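You operate a simulated robot arm through the tools that you are given. There is no shell and no other tool.

Carry out the task below with a simulated robot arm. There is one attempt and no reset: what you move stays moved.

Task
Lock the pressure lid, seal it and cook the dish on the card.
Fine: lever to SEAL, choose with MENU, press COOK, watch till WARM shows, press COOK again, lever to VENT and watch till the pin drops.

Only the result counts: the job must be done as asked and must still hold three seconds after the hand-in. Knocking over, shifting, dropping, spilling or breaking anything else fails it. Lids that push on must go on centred and level and be pressed home; caps that screw on are set level and turned clockwise until they are tight.

Robot
A 7-joint arm with a two-finger parallel gripper, fixed in place. Base frame: the origin is on the floor under the middle of its stand, x ahead of it, y to its left, z up. Units: mm, rad, N and s.
With the tool pointing down near the work surface it reaches from about 360 to 760 mm from the base axis. Its first joint turns from -2.496 to 2.496 rad. Payload 3 kg.
The TCP is the grasp point between the finger pads, 30 mm short of the fingertips. In the tool frame z runs along the fingers and y along their closing line. The gripper opens to 94 mm. The fingers are 28 mm wide and 10 mm thick; the gripper's body (50 by 96 mm) begins 55 mm behind the TCP.
Orientation is that of the tool frame in the base frame, as a unit quaternion [x, y, z, w]. With the fingers straight down and closing along the base's y, the tool's x points along the base's -x, its y along +y and its z along -z.

Tools
- The arm moves only by the tool move_arm. Its argument "steps" is one flat list of numbers, 7 for each row, row after row: the shift along the tool's x, y, z in mm, then the turn, a rotation vector about the tool's x, y, z in rad, then the closure, from 0 (fully open) to 1 (shut). In form: [tx, ty, tz, ax, ay, az, gripper, tx, ty, tz, ax, ay, az, gripper, ...]. A call has 1 to 20 rows; each row shifts and turns the commanded pose from where the row before left it, along the tool's axes as they then stand. Each row takes 0.2 s and may step no farther than 50 mm and 0.15 rad from the row before; otherwise, or with a gripper value out of range, the whole call is refused. Where a pose cannot be reached the arm comes as near as it can. A force on the tool above 40 N (or 10 N above the force at the start of the call, whichever is more), or a blocked arm, ends the call early, and 0.2 s more pass. The fingers move at their own pace (about 45 mm/s each) and stop on an object; they squeeze with about 37 N. The grip force told is the motor's: it shows also when the fingers shut on nothing. Time passes only in rows, and 0.2 s behind the last, so rows that do not move let the fingers close. It gives the time, the measured TCP pose, the force on the tool (base axes), the opening and the grip force at its end, in the units of the frame above (readings bear some noise), with the torque about the TCP (base axes, N m) and any sound that the robot's microphone picked up.
- Cameras (640 x 400 px; columns grow to the right, rows downward): "scene" is fixed at [49.3, 498.6, 1544]; the picture's right is [-0.93, -0.37, 0.00], its down [-0.10, 0.24, -0.97] and it looks along [0.36, -0.90, -0.26] (base axes); focal length 376 px, centre (320, 200). "wrist" rides on the gripper at [76, 14, -103] in the tool frame; the picture's right is [-0.18, 0.98, 0.00], its down [-0.75, -0.14, -0.64] and it looks along [-0.63, -0.12, 0.77] (tool axes); focal length 243 px, centre (320, 200). There is no depth. A picture from a camera that has moved, and an enlarged one, comes with that camera's place and axes in the base frame and with its lens.
- grab_frame(camera): a new picture of that camera. The clock stands still meanwhile.
- move_column(by): moves the trunk up (or, below 0, down) by that many mm; the arm rides with it, the base frame stays. It gives what a move gives, with no picture.
- enlarge(camera, box): a new picture of the part [left, top, right, bottom] of that camera's present view, enlarged. The clock stands still meanwhile.
- close_job(): hands the job in; it is judged then, once.

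Places have to be worked out from the pictures, the camera data and where the tool is seen. Open the gripper and draw the arm clear of the work before you hand the job in, unless the task says otherwise.

The tools are called after "Request:" as name(argument=value, ...) on one line, values as JSON. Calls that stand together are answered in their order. move_arm: Moves the arm, as the interface text tells. Its arguments: {"type":"object","properties":{"steps":{"type":"array"}},"required":["steps"]} The other tools are called the same way: move_column (by) moves the trunk up or down; grab_frame (camera) takes a picture; enlarge (camera, box) takes an enlarged picture of a part of a camera's view; close_job () hands the job in.

At the start:

```text
clock: 0.0
position: [475.5, -26.1, 1369.3]
ee_rot: [0.0, 1.0, 0.0, -0.001]
wrist_force: [0.2, 0.2, 0.5]
moment: [-0.01, 0.01, -0.01]
gripper_width: 94.0
grasp_force: 0.2
trunk travel left (down, up): [-250.0, 140.0]
```

scene: 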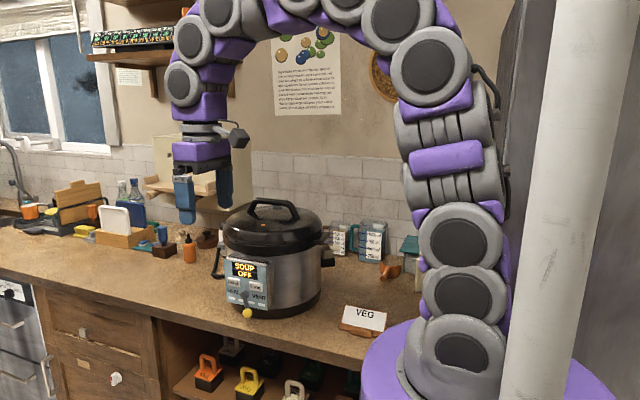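
wrist: 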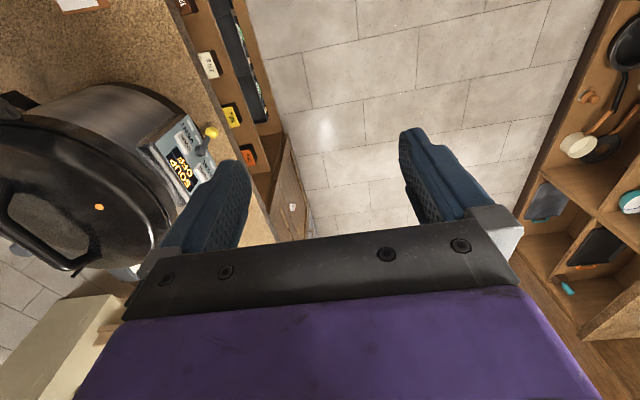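

The pictures show a pressure cooker with a panel reading SOUP / OFF and a card reading VEG. I'll look closer at the cooker, panel and card.

Request:
enlarge(camera="scene", box=[200, 180, 350, 330])

Request:
enlarge(camera="scene", box=[215, 250, 285, 325])

Request:
enlarge(camera="scene", box=[320, 210, 440, 350])

Request:
enlarge(camera="wrist", box=[0, 60, 260, 300])

```text
2.67 times, centred on (275, 255) of scene
camera zoom: at [49.3, 498.6, 1544.0], right [-0.93, -0.37, 0.0], down [-0.1, 0.24, -0.97], along [0.36, -0.9, -0.26], focal length 1002 px, centre (440, 53)
```

zoom: 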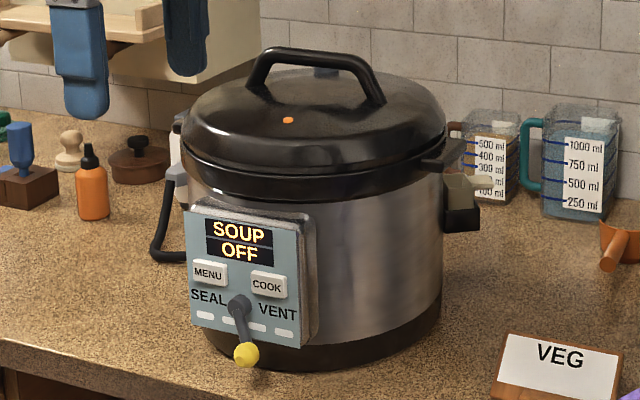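

```text
5.33 times, centred on (250, 288) of scene
camera zoom: at [49.3, 498.6, 1544.0], right [-0.93, -0.37, 0.0], down [-0.1, 0.24, -0.97], along [0.36, -0.9, -0.26], focal length 2004 px, centre (693, -267)
```

zoom: 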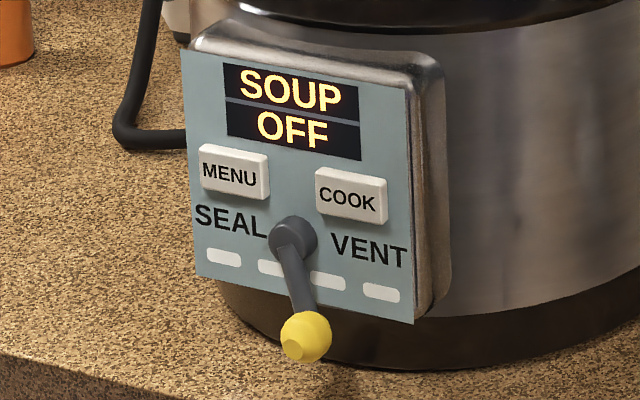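

```text
2.86 times, centred on (380, 280) of scene
camera zoom: at [49.3, 498.6, 1544.0], right [-0.93, -0.37, 0.0], down [-0.1, 0.24, -0.97], along [0.36, -0.9, -0.26], focal length 1074 px, centre (149, -29)
```

zoom: 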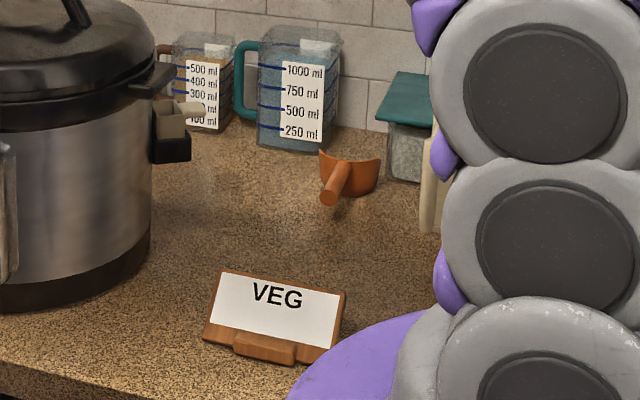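

```text
1.67 times, centred on (130, 180) of wrist
camera zoom: at [399.5, -12.8, 1472.3], right [0.18, 0.98, 0.0], down [0.75, -0.14, 0.64], along [0.63, -0.12, -0.77], focal length 404 px, centre (637, 233)
```

zoom: 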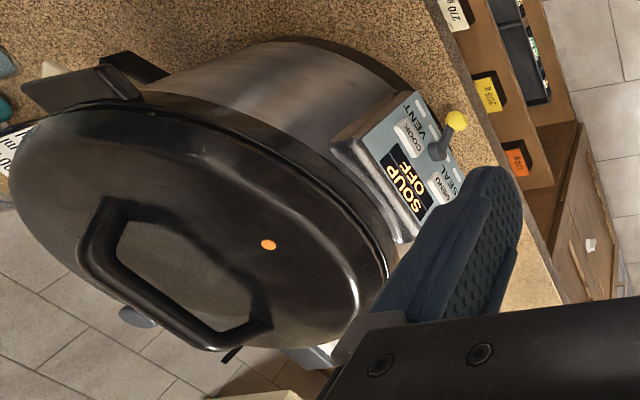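

Triangulating roughly from both cameras: the orange dot on the lid lies at about (577,-385,1197) and the yellow lever knob at about (581,-291,967). I'll enlarge the wrist view on the panel and the lid rim for better measures.

Request:
enlarge(camera="wrist", box=[135, 95, 231, 215])

Request:
enlarge(camera="scene", box=[290, 220, 350, 280])

Request:
enlarge(camera="scene", box=[195, 190, 275, 250])

```text
3.33 times, centred on (183, 155) of wrist
camera zoom: at [399.5, -12.8, 1472.3], right [0.18, 0.98, 0.0], down [0.75, -0.14, 0.64], along [0.63, -0.12, -0.77], focal length 809 px, centre (777, 350)
```

zoom: 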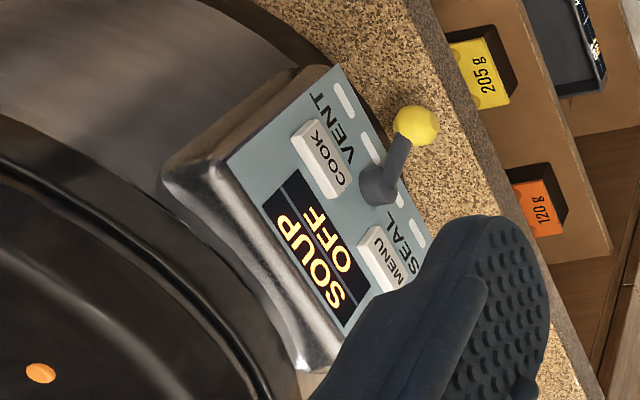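

```text
6.67 times, centred on (320, 250) of scene
camera zoom: at [49.3, 498.6, 1544.0], right [-0.93, -0.37, 0.0], down [-0.1, 0.24, -0.97], along [0.36, -0.9, -0.26], focal length 2506 px, centre (320, -133)
```

zoom: 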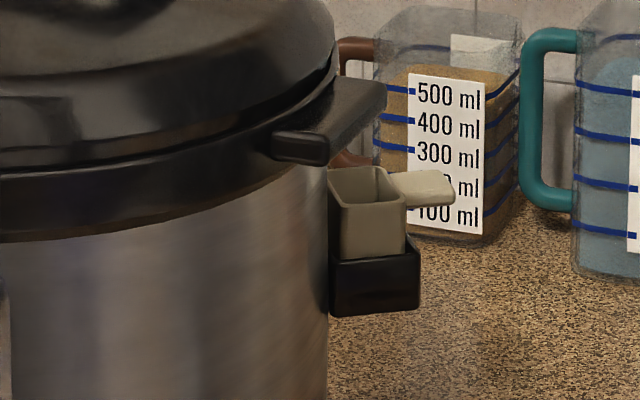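

```text
6.67 times, centred on (235, 220) of scene
camera zoom: at [49.3, 498.6, 1544.0], right [-0.93, -0.37, 0.0], down [-0.1, 0.24, -0.97], along [0.36, -0.9, -0.26], focal length 2506 px, centre (887, 67)
```

zoom: 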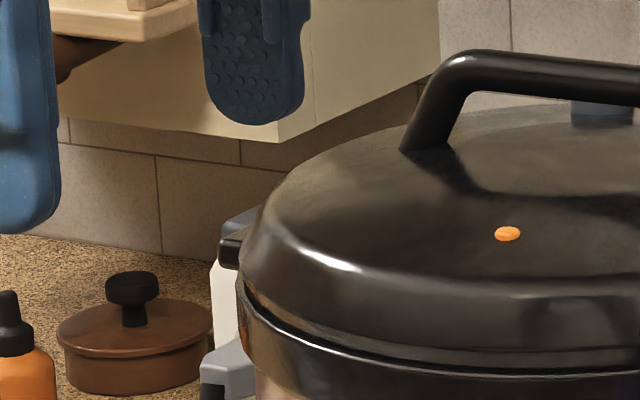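

The panel stands upright facing +y: MENU ≈ (636,-312,1041), COOK ≈ (565,-313,1041), lever pivot ≈ (598,-310,1011), knob ≈ (581,-291,967), so the lever leans towards VENT. Next I raise the hand and swing it toward the cooker to look at the lid from above.

Request:
move_arm(steps=[7, -38, -12, 0, 0, 0, 0, 7, -38, -12, 0, 0, 0, 0, 7, -38, -12, 0, 0, 0, 0, 7, -38, -12, 0, 0, 0, 0, 7, -38, -12, 0, 0, 0, 0, 7, -38, -12, 0, 0, 0, 0, 7, -38, -12, 0, 0, 0, 0, 0, 0, 0, 0, 0, 0.13, 0, 0, 0, 0, 0, 0, 0.13, 0, 0, 0, 0, 0, 0, 0.13, 0, 0, 0, 0, 0, 0, 0.13, 0, 0, 0, 0, 0, 0, 0.13, 0])

Request:
grab_frame(camera="wrist")

Request:
grab_frame(camera="scene")

```text
clock: 2.6
position: [425.2, -294.9, 1453.7]
ee_rot: [0.321, 0.947, -0.001, 0.0]
wrist_force: [0.6, 0.1, 0.4]
moment: [0.03, 0.0, 0.02]
gripper_width: 94.0
grasp_force: 0.2
trunk travel left (down, up): [-250.0, 140.0]
```

```text
taken
camera wrist: at [373.7, -237.7, 1556.4], right [0.74, 0.67, 0.0], down [0.51, -0.57, 0.64], along [0.43, -0.48, -0.77], focal length 243 px, centre (320, 200)
```

wrist: 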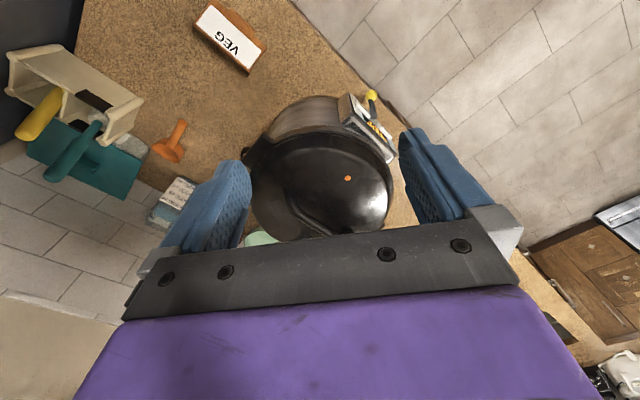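

```text
taken
```

scene: 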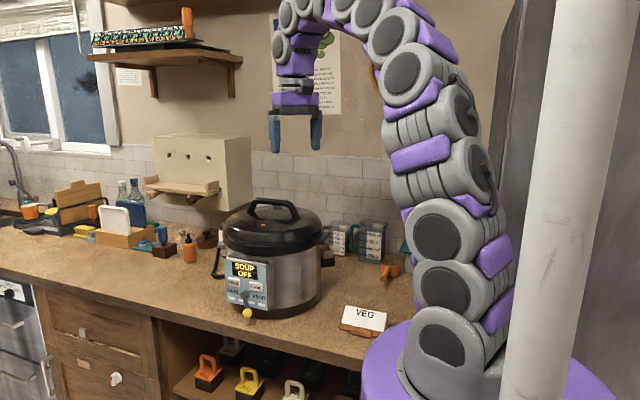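

The lid is visible between the fingers. I enlarge it to see the lug, handle and marks.

Request:
enlarge(camera="wrist", box=[230, 80, 410, 250])

```text
2.35 times, centred on (320, 165) of wrist
camera zoom: at [373.7, -237.7, 1556.4], right [0.74, 0.67, 0.0], down [0.51, -0.57, 0.64], along [0.43, -0.48, -0.77], focal length 571 px, centre (320, 282)
```

zoom: 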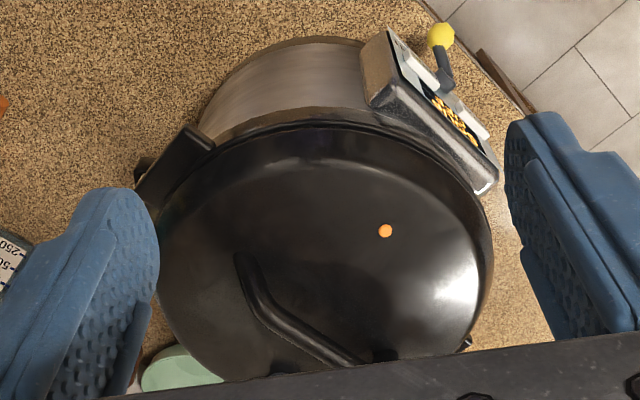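

The lid's far half is hidden by the gripper, so I move the hand about 150 mm further outward, still high above the cooker, for a clear overhead view.

Request:
move_arm(steps=[-38, -2, 0, 0, 0, 0, 0, -38, -2, 0, 0, 0, 0, 0, -38, -2, 0, 0, 0, 0, 0, -38, -2, 0, 0, 0, 0, 0, 0, 0, 0, 0, 0, 0, 0])

Request:
grab_frame(camera="wrist")

Request:
enlarge(camera="wrist", box=[220, 0, 440, 200])

```text
clock: 3.8
position: [510.4, -360.3, 1418.0]
ee_rot: [0.32, 0.947, 0.001, 0.001]
wrist_force: [0.7, 0.0, 0.4]
moment: [0.02, -0.03, 0.01]
gripper_width: 93.9
grasp_force: 0.1
out of reach, approached as far as the arm can: row 2, 3, 4
trunk travel left (down, up): [-250.0, 140.0]
```

```text
taken
camera wrist: at [457.1, -304.4, 1521.4], right [0.74, 0.67, 0.0], down [0.51, -0.57, 0.64], along [0.43, -0.48, -0.77], focal length 243 px, centre (320, 200)
```

wrist: 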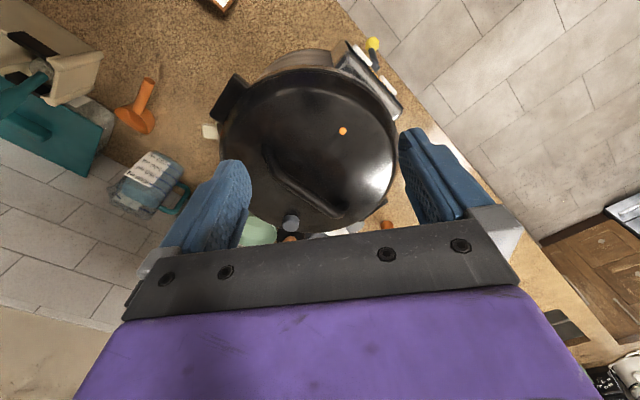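

```text
2.00 times, centred on (330, 100) of wrist
camera zoom: at [457.1, -304.4, 1521.4], right [0.74, 0.67, 0.0], down [0.51, -0.57, 0.64], along [0.43, -0.48, -0.77], focal length 485 px, centre (300, 400)
```

zoom: 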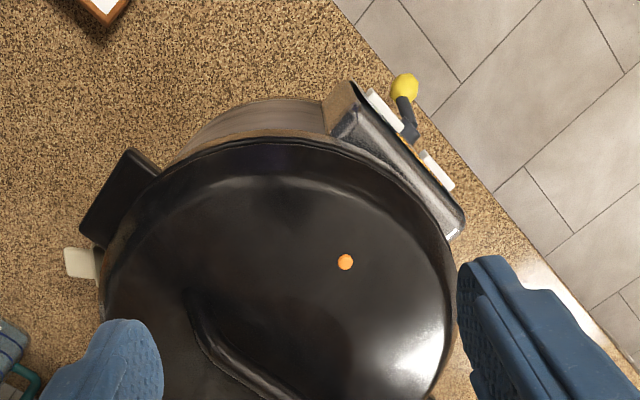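

Reach ended at that height, but the whole lid is now visible. I enlarge the lid again to see the rim and any markings.

Request:
enlarge(camera="wrist", box=[200, 90, 410, 245])

Request:
enlarge(camera="wrist", box=[200, 60, 280, 160])

Request:
enlarge(camera="wrist", box=[250, 180, 410, 245])

```text
2.58 times, centred on (305, 168) of wrist
camera zoom: at [457.1, -304.4, 1521.4], right [0.74, 0.67, 0.0], down [0.51, -0.57, 0.64], along [0.43, -0.48, -0.77], focal length 626 px, centre (359, 284)
```

zoom: 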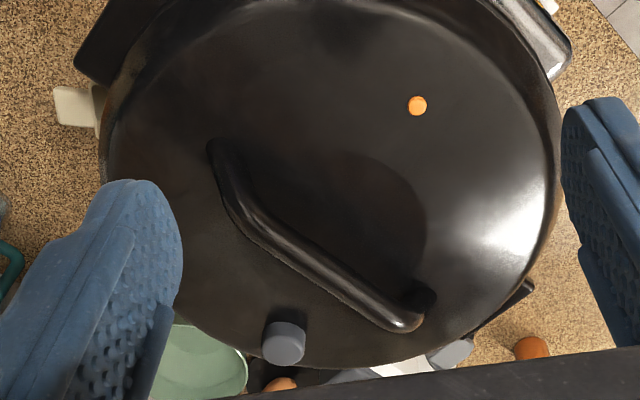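

```text
4.00 times, centred on (240, 110) of wrist
camera zoom: at [457.1, -304.4, 1521.4], right [0.74, 0.67, 0.0], down [0.51, -0.57, 0.64], along [0.43, -0.48, -0.77], focal length 970 px, centre (640, 560)
```

zoom: 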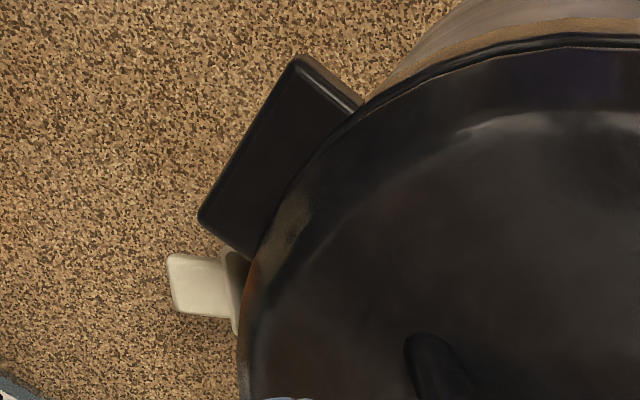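

```text
4.00 times, centred on (330, 212) of wrist
camera zoom: at [457.1, -304.4, 1521.4], right [0.74, 0.67, 0.0], down [0.51, -0.57, 0.64], along [0.43, -0.48, -0.77], focal length 970 px, centre (280, 150)
```

zoom: 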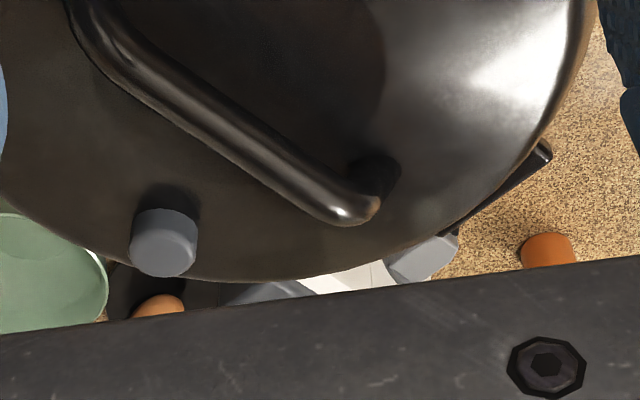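

The two side ears appear to belong to the pot (along x, centre about (602,-482)); the lid's arch handle is turned roughly 10° off that line, so the lid looks unlocked. I'll raise the trunk to gain reach at lid height.

Request:
move_column(by=140)

```text
clock: 5.5
position: [510.9, -359.8, 1557.9]
ee_rot: [0.321, 0.947, 0.0, -0.001]
wrist_force: [-0.8, 0.1, 0.7]
moment: [-0.02, 0.0, 0.02]
gripper_width: 94.1
grasp_force: 0.1
trunk travel left (down, up): [-390.0, 0.0]
```

Trunk is fully up. Now I move outward over the lid, staying well above the handle, to get a top view.

Request:
move_arm(steps=[-34, -11, 32, 0, 0, 0, 0, -34, -11, 32, 0, 0, 0, 0, -34, -11, 32, 0, 0, 0, 0, -34, -11, 32, 0, 0, 0, 0, 0, 0, 0, 0, 0, 0, 0])

Request:
grab_frame(camera="wrist")

Request:
grab_frame(camera="scene")

```text
clock: 6.7
position: [555.5, -446.3, 1415.3]
ee_rot: [0.319, 0.948, 0.001, 0.001]
wrist_force: [-0.6, 0.1, 0.7]
moment: [0.05, -0.01, -0.02]
gripper_width: 93.9
grasp_force: 0.1
out of reach, approached as far as the arm can: row 1, 2, 3, 4
trunk travel left (down, up): [-390.0, 0.0]
```

```text
taken
camera wrist: at [503.1, -388.8, 1518.0], right [0.74, 0.67, 0.0], down [0.51, -0.57, 0.64], along [0.43, -0.48, -0.77], focal length 243 px, centre (320, 200)
```

wrist: 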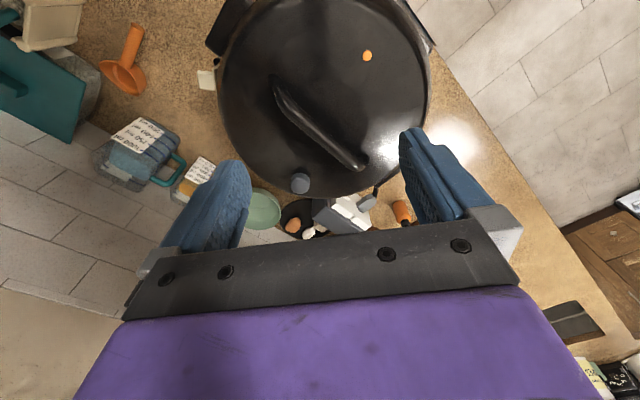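

```text
taken
```

scene: 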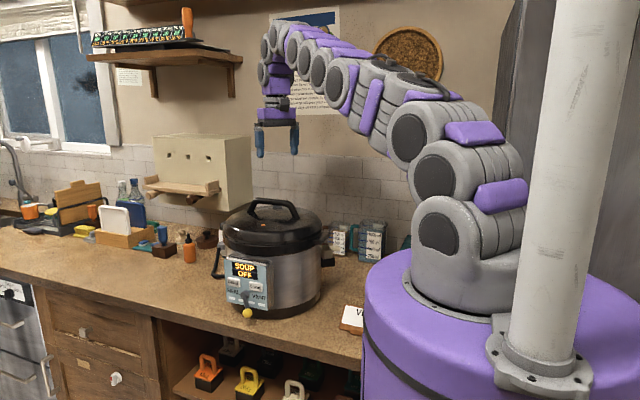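

The whole lid is now in view. I enlarge it for exact geometry.

Request:
enlarge(camera="wrist", box=[195, 0, 445, 215])

Request:
enlarge(camera="wrist", box=[260, 70, 400, 210])

Request:
enlarge(camera="wrist", box=[330, 20, 440, 100])

```text
1.86 times, centred on (320, 108) of wrist
camera zoom: at [503.1, -388.8, 1518.0], right [0.74, 0.67, 0.0], down [0.51, -0.57, 0.64], along [0.43, -0.48, -0.77], focal length 451 px, centre (320, 372)
```

zoom: 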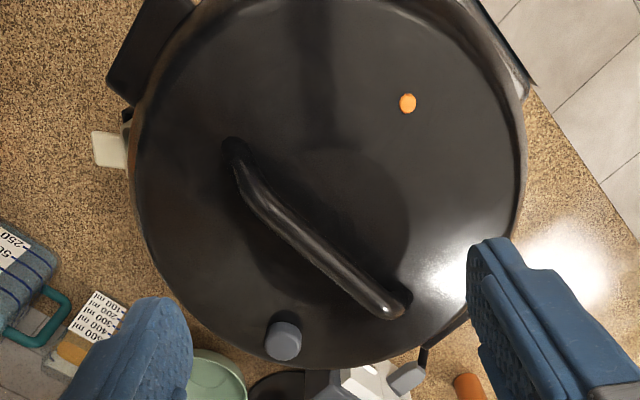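

```text
2.86 times, centred on (330, 140) of wrist
camera zoom: at [503.1, -388.8, 1518.0], right [0.74, 0.67, 0.0], down [0.51, -0.57, 0.64], along [0.43, -0.48, -0.77], focal length 693 px, centre (291, 371)
```

zoom: 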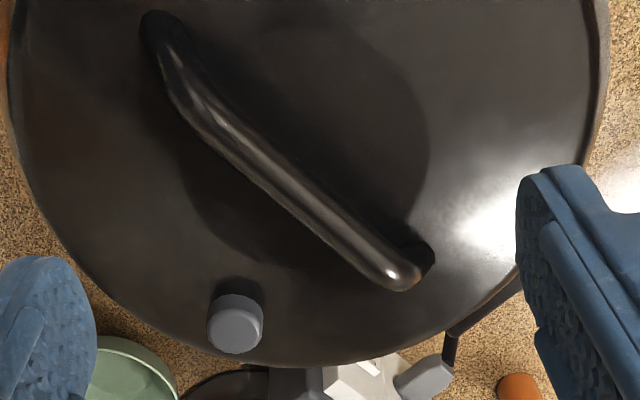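

```text
5.00 times, centred on (385, 60) of wrist
camera zoom: at [503.1, -388.8, 1518.0], right [0.74, 0.67, 0.0], down [0.51, -0.57, 0.64], along [0.43, -0.48, -0.77], focal length 1213 px, centre (-5, 900)
```

zoom: 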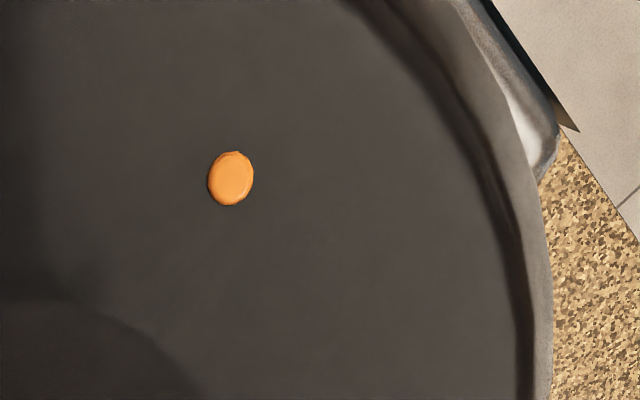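

The handle actually runs along x within about 2°, in line with the pot's ears. I look closely at the rim and ears for lock marks before deciding which way the lid must turn.

Request:
enlarge(camera="scene", box=[218, 225, 278, 265])

Request:
enlarge(camera="scene", box=[270, 225, 340, 270])

Request:
enlarge(camera="wrist", box=[195, 0, 275, 100])

Request:
enlarge(camera="wrist", box=[330, 160, 410, 235])

```text
10.00 times, centred on (248, 245) of scene
camera zoom: at [49.3, 498.6, 1544.0], right [-0.93, -0.37, 0.0], down [-0.1, 0.24, -0.97], along [0.36, -0.9, -0.26], focal length 3758 px, centre (1040, -250)
```

zoom: 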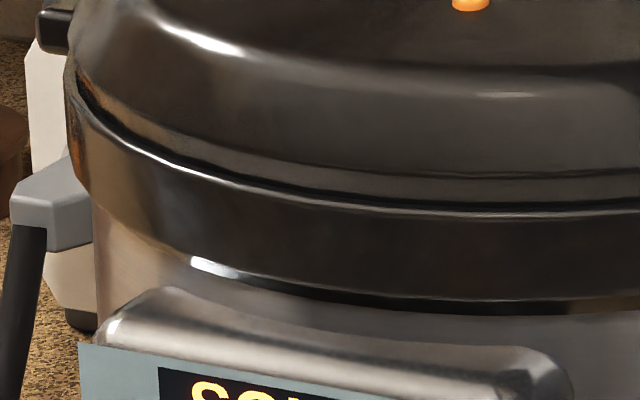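

```text
8.89 times, centred on (305, 248) of scene
camera zoom: at [49.3, 498.6, 1544.0], right [-0.93, -0.37, 0.0], down [-0.1, 0.24, -0.97], along [0.36, -0.9, -0.26], focal length 3341 px, centre (453, -222)
```

zoom: 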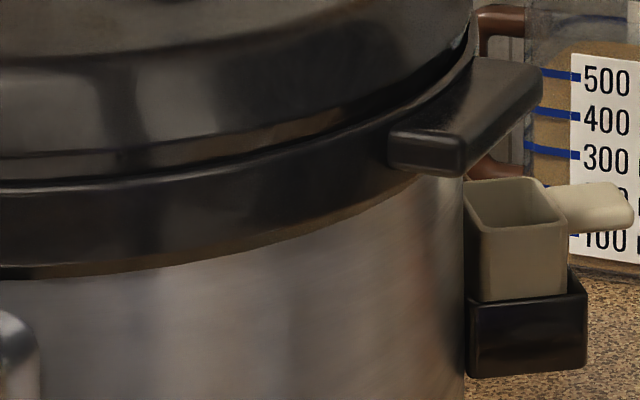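

```text
4.00 times, centred on (235, 50) of wrist
camera zoom: at [503.1, -388.8, 1518.0], right [0.74, 0.67, 0.0], down [0.51, -0.57, 0.64], along [0.43, -0.48, -0.77], focal length 970 px, centre (660, 800)
```

zoom: 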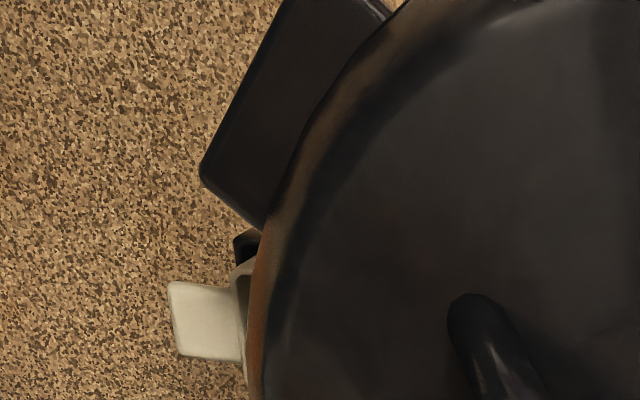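

```text
5.33 times, centred on (370, 198) of wrist
camera zoom: at [503.1, -388.8, 1518.0], right [0.74, 0.67, 0.0], down [0.51, -0.57, 0.64], along [0.43, -0.48, -0.77], focal length 1294 px, centre (53, 213)
```

zoom: 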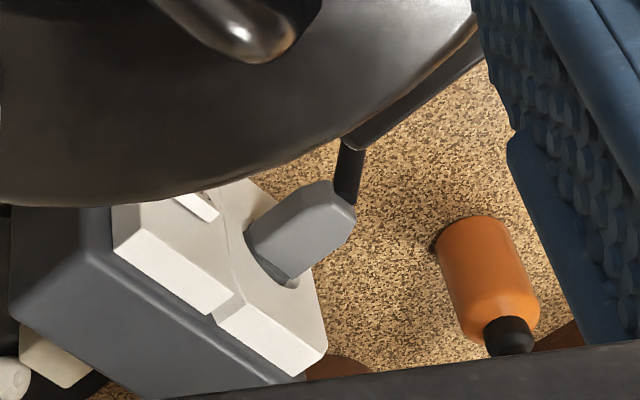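

The ears sit on the pot's collar and there are no lock marks visible. The wall poster has writing; I'll check whether it holds instructions.

Request:
enlarge(camera="scene", box=[270, 30, 345, 120])

Request:
enlarge(camera="scene", box=[222, 190, 332, 260])

```text
4.44 times, centred on (308, 75) of scene
camera zoom: at [49.3, 498.6, 1544.0], right [-0.93, -0.37, 0.0], down [-0.1, 0.24, -0.97], along [0.36, -0.9, -0.26], focal length 1670 px, centre (376, 756)
```

zoom: 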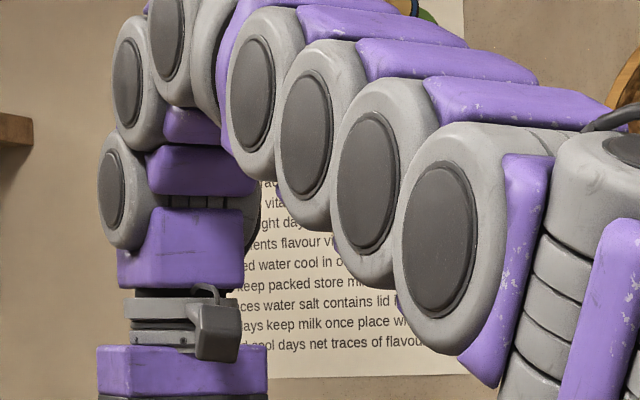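

```text
5.71 times, centred on (277, 225) of scene
camera zoom: at [49.3, 498.6, 1544.0], right [-0.93, -0.37, 0.0], down [-0.1, 0.24, -0.97], along [0.36, -0.9, -0.26], focal length 2148 px, centre (566, 57)
```

zoom: 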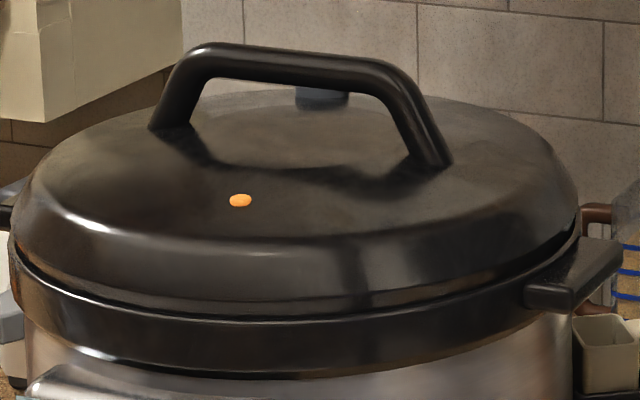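

The poster is just filler text. From both cameras the lid handle bar runs along x from about x=550 to 657 at y≈-484, bar z 1229–1246, lid centre ≈ (599,-484). I turn the hand so it closes along y and lean it 0.2 rad outward to gain reach.

Request:
move_arm(steps=[0, 0, 0, 0, 0, -0.13, 0, 0, 0, 0, 0, 0, -0.13, 0, 0, 0, 0, 0, 0, -0.13, 0, 0, 0, 0, 0, 0, -0.13, 0, 0, 0, 0, 0, 0, -0.13, 0, 0, 0, 0, 0, -0.1, 0, 0, 0, 0, 0, 0, -0.1, 0, 0, 0, 0, 0, 0, 0, 0, 0])

```text
clock: 8.5
position: [560.1, -445.3, 1413.7]
ee_rot: [0.0, 0.995, 0.0, 0.1]
wrist_force: [-0.2, 0.6, 0.1]
moment: [0.0, -0.03, 0.02]
gripper_width: 93.9
grasp_force: 0.1
trunk travel left (down, up): [-390.0, 0.0]
```

Orientation is as wanted. I move over the lid centre at z=1300 (fingertips at ~1270, still above the bar) and look.

Request:
move_arm(steps=[-5.2, -12.9, 39.7, 0, 0, 0, 0, -5.2, -12.9, 39.7, 0, 0, 0, 0, -5.2, -12.9, 39.7, 0, 0, 0, 0, 0, 0, 0, 0, 0, 0, 0])

Request:
grab_frame(camera="wrist")

Request:
enlarge(camera="scene", box=[200, 120, 360, 270])

```text
clock: 9.5
position: [596.5, -482.4, 1299.1]
ee_rot: [0.0, 0.995, 0.001, 0.1]
wrist_force: [-0.4, -0.2, 0.5]
moment: [-0.03, -0.03, 0.01]
gripper_width: 94.1
grasp_force: 0.1
trunk travel left (down, up): [-390.0, 0.0]
```

```text
taken
camera wrist: at [500.4, -470.0, 1384.4], right [0.18, 0.98, 0.04], down [0.61, -0.14, 0.78], along [0.77, -0.12, -0.63], focal length 243 px, centre (320, 200)
```

wrist: 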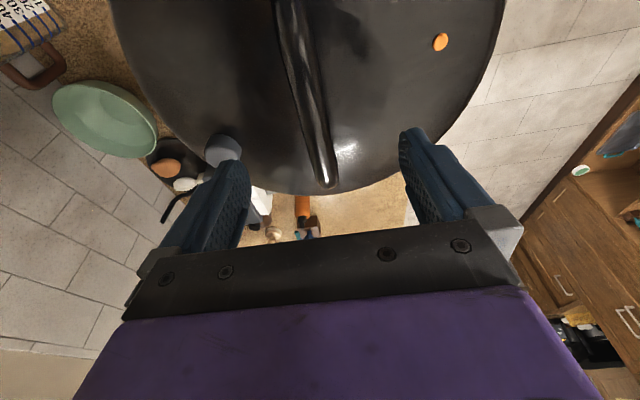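

```text
2.67 times, centred on (280, 195) of scene
camera zoom: at [49.3, 498.6, 1544.0], right [-0.93, -0.37, 0.0], down [-0.1, 0.24, -0.97], along [0.36, -0.9, -0.26], focal length 1002 px, centre (427, 213)
```

zoom: 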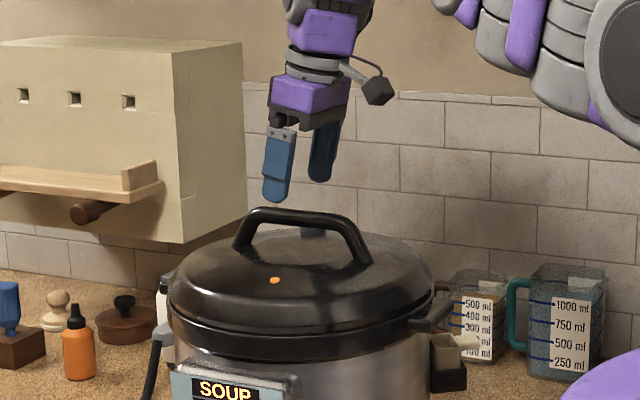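

The bar passes about 3 mm to the -y side of the tool axis (bar y≈-485). I shift and descend to z≈1243 with the fingers astride the bar.

Request:
move_arm(steps=[2.2, -0.7, 13.85, 0, 0, 0, 0, 2.2, -0.7, 13.85, 0, 0, 0, 0, 2.2, -0.7, 13.85, 0, 0, 0, 0, 2.1, -0.7, 13.85, 0, 0, 0, 0, 0, 0, 0, 0, 0, 0, 0])

Request:
grab_frame(camera="wrist")

Request:
enlarge(camera="scene", box=[220, 150, 340, 260])

```text
clock: 10.7
position: [598.8, -484.6, 1244.3]
ee_rot: [0.0, 0.995, 0.001, 0.101]
wrist_force: [-0.6, -0.8, 0.2]
moment: [-0.02, 0.01, 0.01]
gripper_width: 94.0
grasp_force: 0.1
trunk travel left (down, up): [-390.0, 0.0]
```

```text
taken
camera wrist: at [503.8, -472.6, 1328.9], right [0.18, 0.98, 0.04], down [0.61, -0.14, 0.78], along [0.77, -0.12, -0.63], focal length 243 px, centre (320, 200)
```

wrist: 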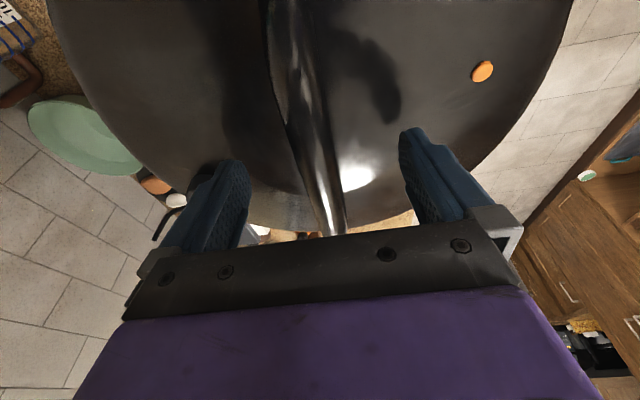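

```text
3.64 times, centred on (280, 205) of scene
camera zoom: at [49.3, 498.6, 1544.0], right [-0.93, -0.37, 0.0], down [-0.1, 0.24, -0.97], along [0.36, -0.9, -0.26], focal length 1367 px, centre (466, 182)
```

zoom: 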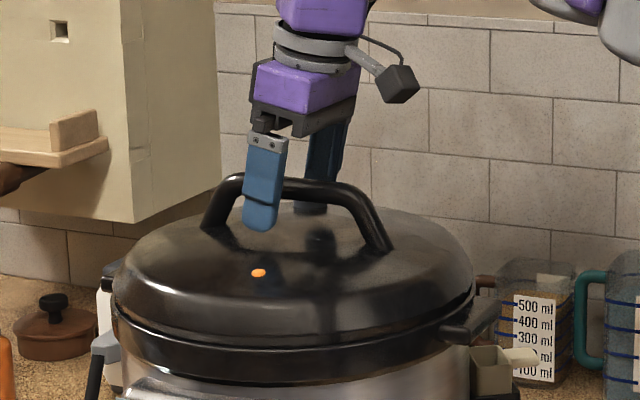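

The bar sits between the fingers, about centred. I close on it.

Request:
move_arm(steps=[0, 0, 0, 0, 0, 0, 1, 0, 0, 0, 0, 0, 0, 1, 0, 0, 0, 0, 0, 0, 1, 0, 0, 0, 0, 0, 0, 1, 0, 0, 0, 0, 0, 0, 1, 0, 0, 0, 0, 0, 0, 1])

Request:
grab_frame(camera="wrist")

```text
clock: 12.1
position: [600.6, -484.5, 1243.5]
ee_rot: [0.0, 0.995, 0.0, 0.099]
wrist_force: [-0.6, 2.4, 0.4]
moment: [-0.02, 0.02, 0.0]
gripper_width: 23.3
grasp_force: 37.4
trunk travel left (down, up): [-390.0, 0.0]
```

```text
taken
camera wrist: at [504.0, -471.9, 1329.0], right [0.18, 0.98, 0.04], down [0.61, -0.14, 0.78], along [0.77, -0.12, -0.63], focal length 243 px, centre (320, 200)
```

wrist: 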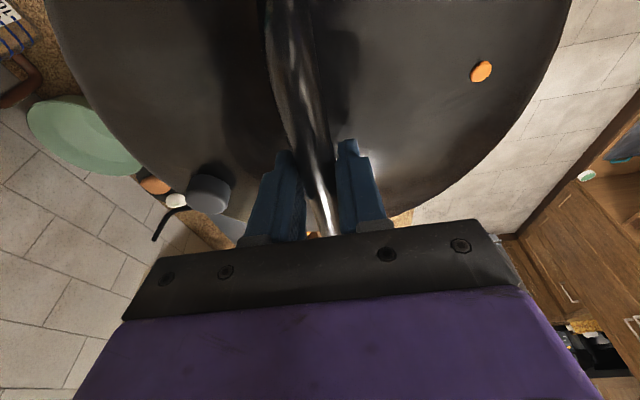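

Gripped (23 mm, 37 N). I try a small clockwise turn (seen from above) about the vertical and read the torque.

Request:
move_arm(steps=[0, 0, 0, 0.006, 0, 0.0294, 1, 0, 0, 0, 0.006, 0, 0.0294, 1, 0, 0, 0, 0.006, 0, 0.0294, 1, 0, 0, 0, 0, 0, 0, 1])

Request:
grab_frame(camera="wrist")

```text
clock: 13.1
position: [600.2, -486.6, 1244.6]
ee_rot: [0.044, 0.994, -0.004, 0.1]
wrist_force: [-0.6, -1.1, -0.3]
moment: [-0.1, -0.21, 0.15]
gripper_width: 23.1
grasp_force: 37.0
trunk travel left (down, up): [-390.0, 0.0]
```

```text
taken
camera wrist: at [506.3, -465.7, 1329.6], right [0.27, 0.96, 0.04], down [0.6, -0.2, 0.78], along [0.76, -0.19, -0.63], focal length 243 px, centre (320, 200)
```

wrist: 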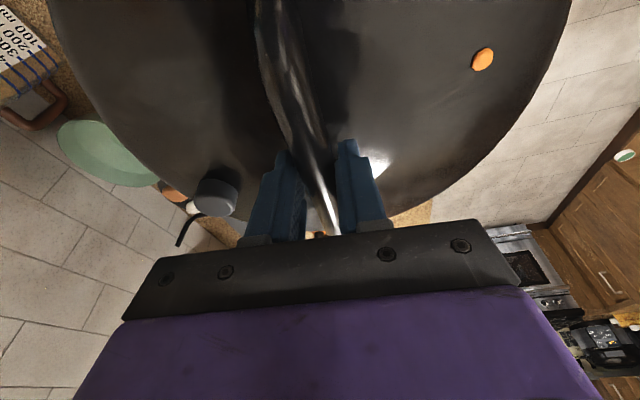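

The hand turned 0.09 rad with little torque; I check with the fixed camera whether the lid itself moved.

Request:
enlarge(camera="scene", box=[222, 190, 332, 260])

```text
5.71 times, centred on (277, 225) of scene
camera zoom: at [49.3, 498.6, 1544.0], right [-0.93, -0.37, 0.0], down [-0.1, 0.24, -0.97], along [0.36, -0.9, -0.26], focal length 2148 px, centre (566, 57)
```

zoom: 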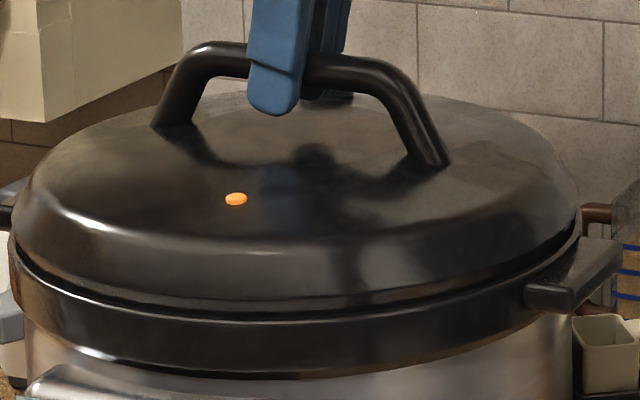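

The dot moved about 2 mm clockwise, so the lid turns that way, with some play in the grip. I continue turning clockwise.

Request:
move_arm(steps=[0, 0, 0, 0.008, 0, 0.0392, 1, 0, 0, 0, 0.008, 0, 0.0392, 1, 0, 0, 0, 0.008, 0, 0.0392, 1, 0, 0, 0, 0, 0, 0, 1])

Request:
enlarge(camera="scene", box=[222, 190, 332, 260])

Request:
grab_frame(camera="wrist")

```text
clock: 14.1
position: [597.9, -485.6, 1243.8]
ee_rot: [0.105, 0.989, -0.009, 0.099]
wrist_force: [-0.8, -0.4, -0.3]
moment: [-0.01, 0.04, 0.06]
gripper_width: 23.0
grasp_force: 37.1
trunk travel left (down, up): [-390.0, 0.0]
```

```text
5.71 times, centred on (277, 225) of scene
camera zoom: at [49.3, 498.6, 1544.0], right [-0.93, -0.37, 0.0], down [-0.1, 0.24, -0.97], along [0.36, -0.9, -0.26], focal length 2148 px, centre (566, 57)
```

zoom: 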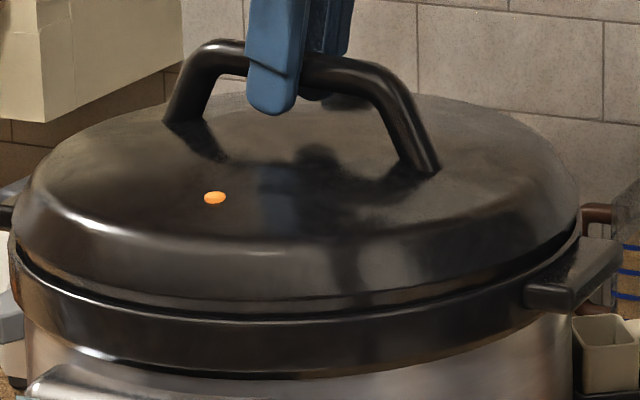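

```text
taken
camera wrist: at [509.0, -453.9, 1329.7], right [0.38, 0.92, 0.04], down [0.57, -0.27, 0.78], along [0.73, -0.28, -0.63], focal length 243 px, centre (320, 200)
```

wrist: 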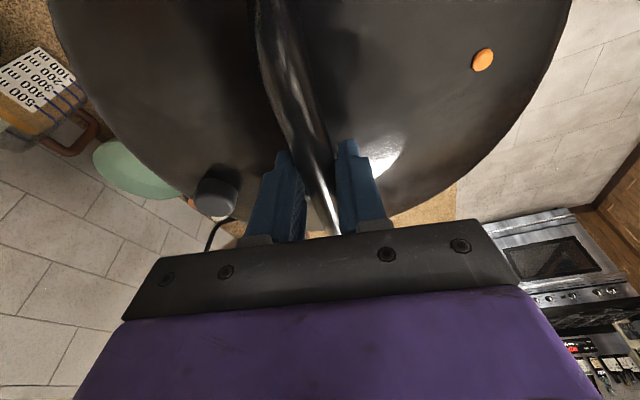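

The lid now follows the hand with low torque (lid turned ≈8°). I keep turning clockwise and listen for a stop or click.

Request:
move_arm(steps=[0, 0, 0, 0.009, 0, 0.0441, 1, 0, 0, 0, 0.009, 0, 0.0441, 1, 0, 0, 0, 0.009, 0, 0.0441, 1, 0, 0, 0, 0.009, 0, 0.0441, 1, 0, 0, 0, 0, 0, 0, 1])

Request:
enlarge(camera="scene", box=[222, 190, 332, 260])

```text
clock: 15.3
position: [599.5, -485.3, 1245.5]
ee_rot: [0.193, 0.976, -0.019, 0.1]
wrist_force: [-0.8, -1.6, 0.2]
moment: [0.07, 0.23, 0.21]
gripper_width: 22.9
grasp_force: 37.0
trunk travel left (down, up): [-390.0, 0.0]
```

```text
5.71 times, centred on (277, 225) of scene
camera zoom: at [49.3, 498.6, 1544.0], right [-0.93, -0.37, 0.0], down [-0.1, 0.24, -0.97], along [0.36, -0.9, -0.26], focal length 2148 px, centre (566, 57)
```

zoom: 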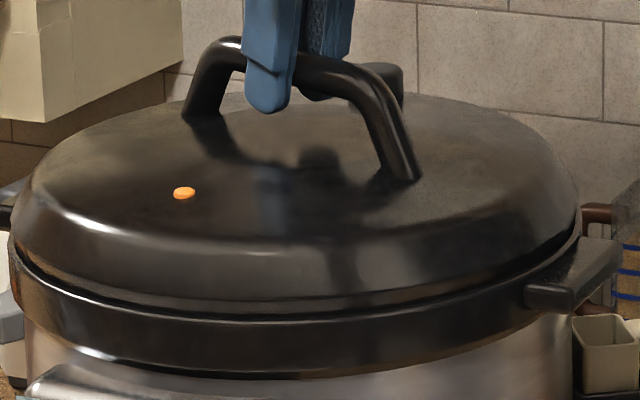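

Still turning freely (hand at 22°, no click yet). I continue clockwise in small rows.

Request:
move_arm(steps=[0, 0, 0, 0.009, 0, 0.0441, 1, 0, 0, 0, 0.009, 0, 0.0441, 1, 0, 0, 0, 0.009, 0, 0.0441, 1, 0, 0, 0, 0.009, 0, 0.0441, 1, 0, 0, 0, 0, 0, 0, 1])

Request:
enlarge(camera="scene", box=[222, 190, 332, 260])

```text
clock: 16.5
position: [599.4, -485.7, 1245.6]
ee_rot: [0.28, 0.955, -0.028, 0.096]
wrist_force: [0.0, -0.5, 11.7]
moment: [0.23, 0.33, 0.88]
gripper_width: 22.9
grasp_force: 37.2
trunk travel left (down, up): [-390.0, 0.0]
```

```text
5.71 times, centred on (277, 225) of scene
camera zoom: at [49.3, 498.6, 1544.0], right [-0.93, -0.37, 0.0], down [-0.1, 0.24, -0.97], along [0.36, -0.9, -0.26], focal length 2148 px, centre (566, 57)
```

zoom: 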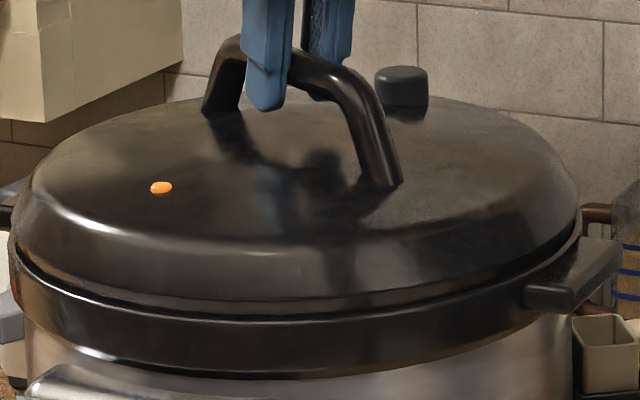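

Torque rose to 0.9 N·m; the lid has turned about 27°. I turn a little more to see if this is the end stop.

Request:
move_arm(steps=[0, 0, 0, 0.006, 0, 0.0294, 1, 0, 0, 0, 0.006, 0, 0.0294, 1, 0, 0, 0, 0, 0, 0, 1])

Request:
enlarge(camera="scene", box=[222, 190, 332, 260])

Request:
grab_frame(camera="scene")

```text
clock: 17.3
position: [599.0, -485.6, 1245.1]
ee_rot: [0.309, 0.946, -0.032, 0.095]
wrist_force: [1.1, -2.5, 18.5]
moment: [0.04, 0.04, 1.05]
gripper_width: 23.1
grasp_force: 36.8
trunk travel left (down, up): [-390.0, 0.0]
```

```text
5.71 times, centred on (277, 225) of scene
camera zoom: at [49.3, 498.6, 1544.0], right [-0.93, -0.37, 0.0], down [-0.1, 0.24, -0.97], along [0.36, -0.9, -0.26], focal length 2148 px, centre (566, 57)
```

zoom: 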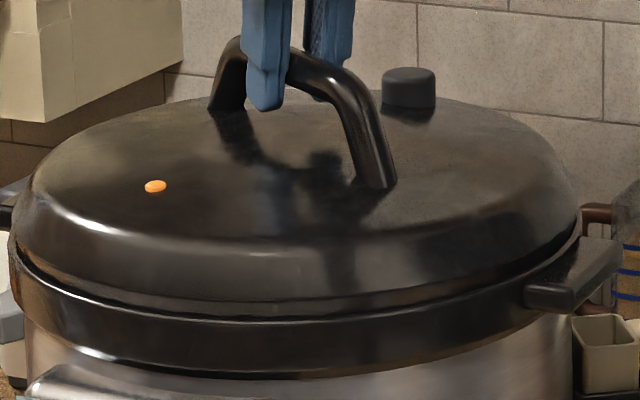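

```text
taken
```

scene: 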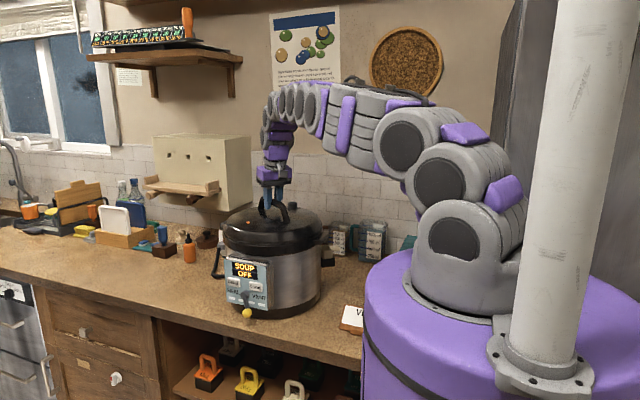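

The lid went on to about 30° with growing torque (1.05 N·m), so it's tightening. I nudge a little further.

Request:
move_arm(steps=[0, 0, 0, 0.006, 0, 0.0294, 1, 0, 0, 0, 0.006, 0, 0.0294, 1, 0, 0, 0, 0, 0, 0, 1])

Request:
enlarge(camera="scene", box=[222, 190, 332, 260])

Request:
grab_frame(camera="wrist")

```text
clock: 18.1
position: [598.0, -485.1, 1245.6]
ee_rot: [0.337, 0.936, -0.034, 0.095]
wrist_force: [0.7, 0.7, 19.5]
moment: [0.02, -0.12, 1.1]
gripper_width: 24.7
grasp_force: 36.7
trunk travel left (down, up): [-390.0, 0.0]
```

```text
5.71 times, centred on (277, 225) of scene
camera zoom: at [49.3, 498.6, 1544.0], right [-0.93, -0.37, 0.0], down [-0.1, 0.24, -0.97], along [0.36, -0.9, -0.26], focal length 2148 px, centre (566, 57)
```

zoom: 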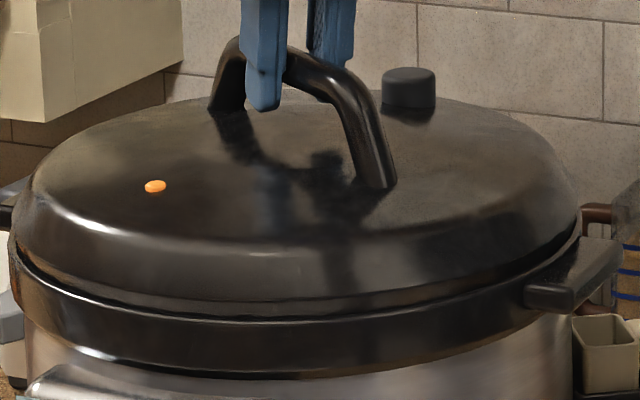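

```text
taken
camera wrist: at [533.8, -414.1, 1330.4], right [0.77, 0.64, 0.04], down [0.38, -0.5, 0.78], along [0.52, -0.58, -0.63], focal length 243 px, centre (320, 200)
```

wrist: 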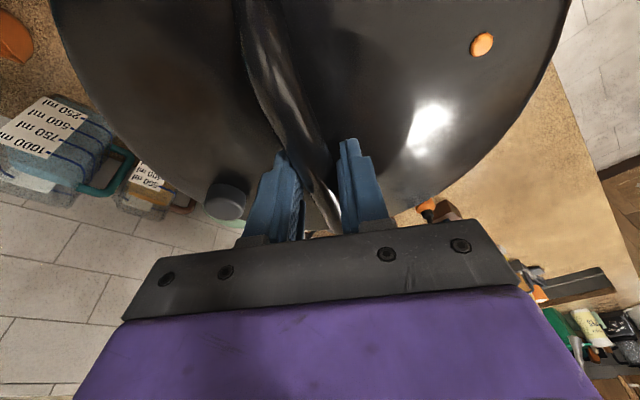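

The lid no longer moves (dot unchanged, fingers spread slightly at 1.1 N·m): it is at its stop after ~30°. I back the hand off 0.12 rad to release the twist, then open.

Request:
move_arm(steps=[0, 0, 0, -0.008, 0, -0.0392, 1, 0, 0, 0, -0.008, 0, -0.0392, 1, 0, 0, 0, -0.008, 0, -0.0392, 1, 0, 0, 0, 0, 0, 0, 1])

Request:
enlarge(camera="scene", box=[222, 190, 332, 260])

```text
clock: 19.1
position: [598.2, -485.1, 1245.1]
ee_rot: [0.279, 0.955, -0.029, 0.096]
wrist_force: [-0.8, 3.5, 9.6]
moment: [0.04, 0.02, -0.01]
gripper_width: 22.7
grasp_force: 36.8
trunk travel left (down, up): [-390.0, 0.0]
```

```text
5.71 times, centred on (277, 225) of scene
camera zoom: at [49.3, 498.6, 1544.0], right [-0.93, -0.37, 0.0], down [-0.1, 0.24, -0.97], along [0.36, -0.9, -0.26], focal length 2148 px, centre (566, 57)
```

zoom: 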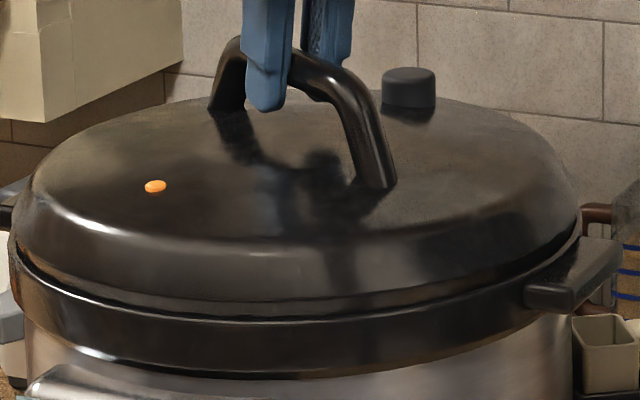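

Torque is zero and the lid stays put. I open the fingers and lift straight off.

Request:
move_arm(steps=[0, 0, 0, 0, 0, 0, 0, 0, 0, 0, 0, 0, 0, 0, 0, 0, 0, 0, 0, 0, 0, 0, 0, 0, 0, 0, 0, 0, 0, 0, 0, 0, 0, 0, 0, 0, 0, -25, 0, 0, 0, 0, 0, 0, -30, 0, 0, 0, 0, 0, 0, -30, 0, 0, 0, 0, 0, 0, 0, 0, 0, 0, 0])

Request:
enlarge(camera="scene", box=[222, 190, 332, 260])

Request:
grab_frame(camera="wrist")

```text
clock: 21.1
position: [585.7, -477.8, 1327.1]
ee_rot: [0.28, 0.955, -0.028, 0.095]
wrist_force: [0.3, 0.3, -1.1]
moment: [0.02, -0.02, -0.01]
gripper_width: 94.1
grasp_force: 0.1
trunk travel left (down, up): [-390.0, 0.0]
```

```text
5.71 times, centred on (277, 225) of scene
camera zoom: at [49.3, 498.6, 1544.0], right [-0.93, -0.37, 0.0], down [-0.1, 0.24, -0.97], along [0.36, -0.9, -0.26], focal length 2148 px, centre (566, 57)
```

zoom: 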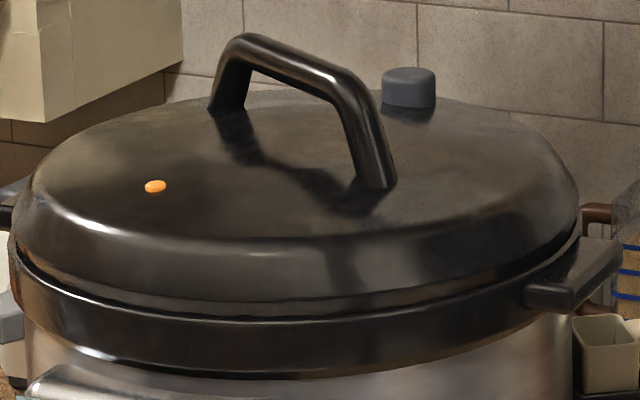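

```text
taken
camera wrist: at [512.8, -414.6, 1412.8], right [0.68, 0.73, 0.04], down [0.44, -0.45, 0.78], along [0.58, -0.52, -0.63], focal length 243 px, centre (320, 200)
```

wrist: 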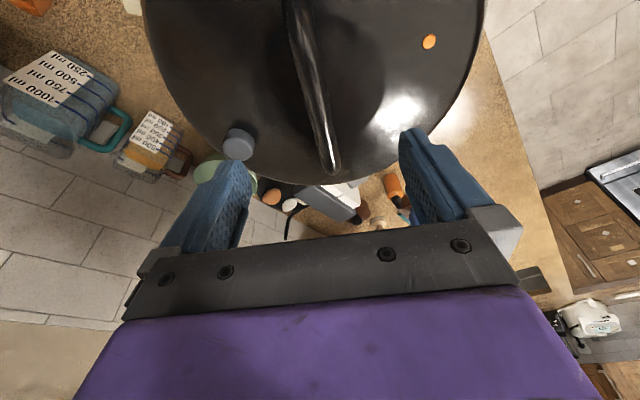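

The lid is locked (30° clockwise, at its stop). Now I withdraw toward +y in front of the cooker and bring the hand back to straight-down with no yaw.

Request:
move_arm(steps=[23.8, 37.9, -4.8, 0, 0, 0, 0, 23.8, 37.9, -4.8, 0, 0, 0, 0, 23.8, 37.9, -4.8, 0, 0, 0, 0, 23.8, 37.9, -4.8, 0, 0, 0, 0, 23.8, 37.9, -4.8, 0, 0, 0, 0, 23.8, 37.9, -4.8, 0, 0, 0, 0, 0, 0, 0, -0.02265, 0, -0.1117, 0, 0, 0, 0, -0.02265, 0, -0.1117, 0, 0, 0, 0, -0.02265, 0, -0.1117, 0, 0, 0, 0, -0.02265, 0, -0.1117, 0, 0, 0, 0, -0.02265, 0, -0.1117, 0, 0, 0, 0, 0, 0.1, 0, 0, 0, 0, 0, 0, 0.1, 0, 0, 0, 0, 0, 0, 0, 0, 0])

```text
clock: 24.1
position: [583.7, -207.4, 1327.9]
ee_rot: [0.001, 1.0, -0.001, 0.001]
wrist_force: [-0.4, -0.3, -1.1]
moment: [0.0, 0.01, 0.01]
gripper_width: 94.1
grasp_force: 0.1
trunk travel left (down, up): [-390.0, 0.0]
```

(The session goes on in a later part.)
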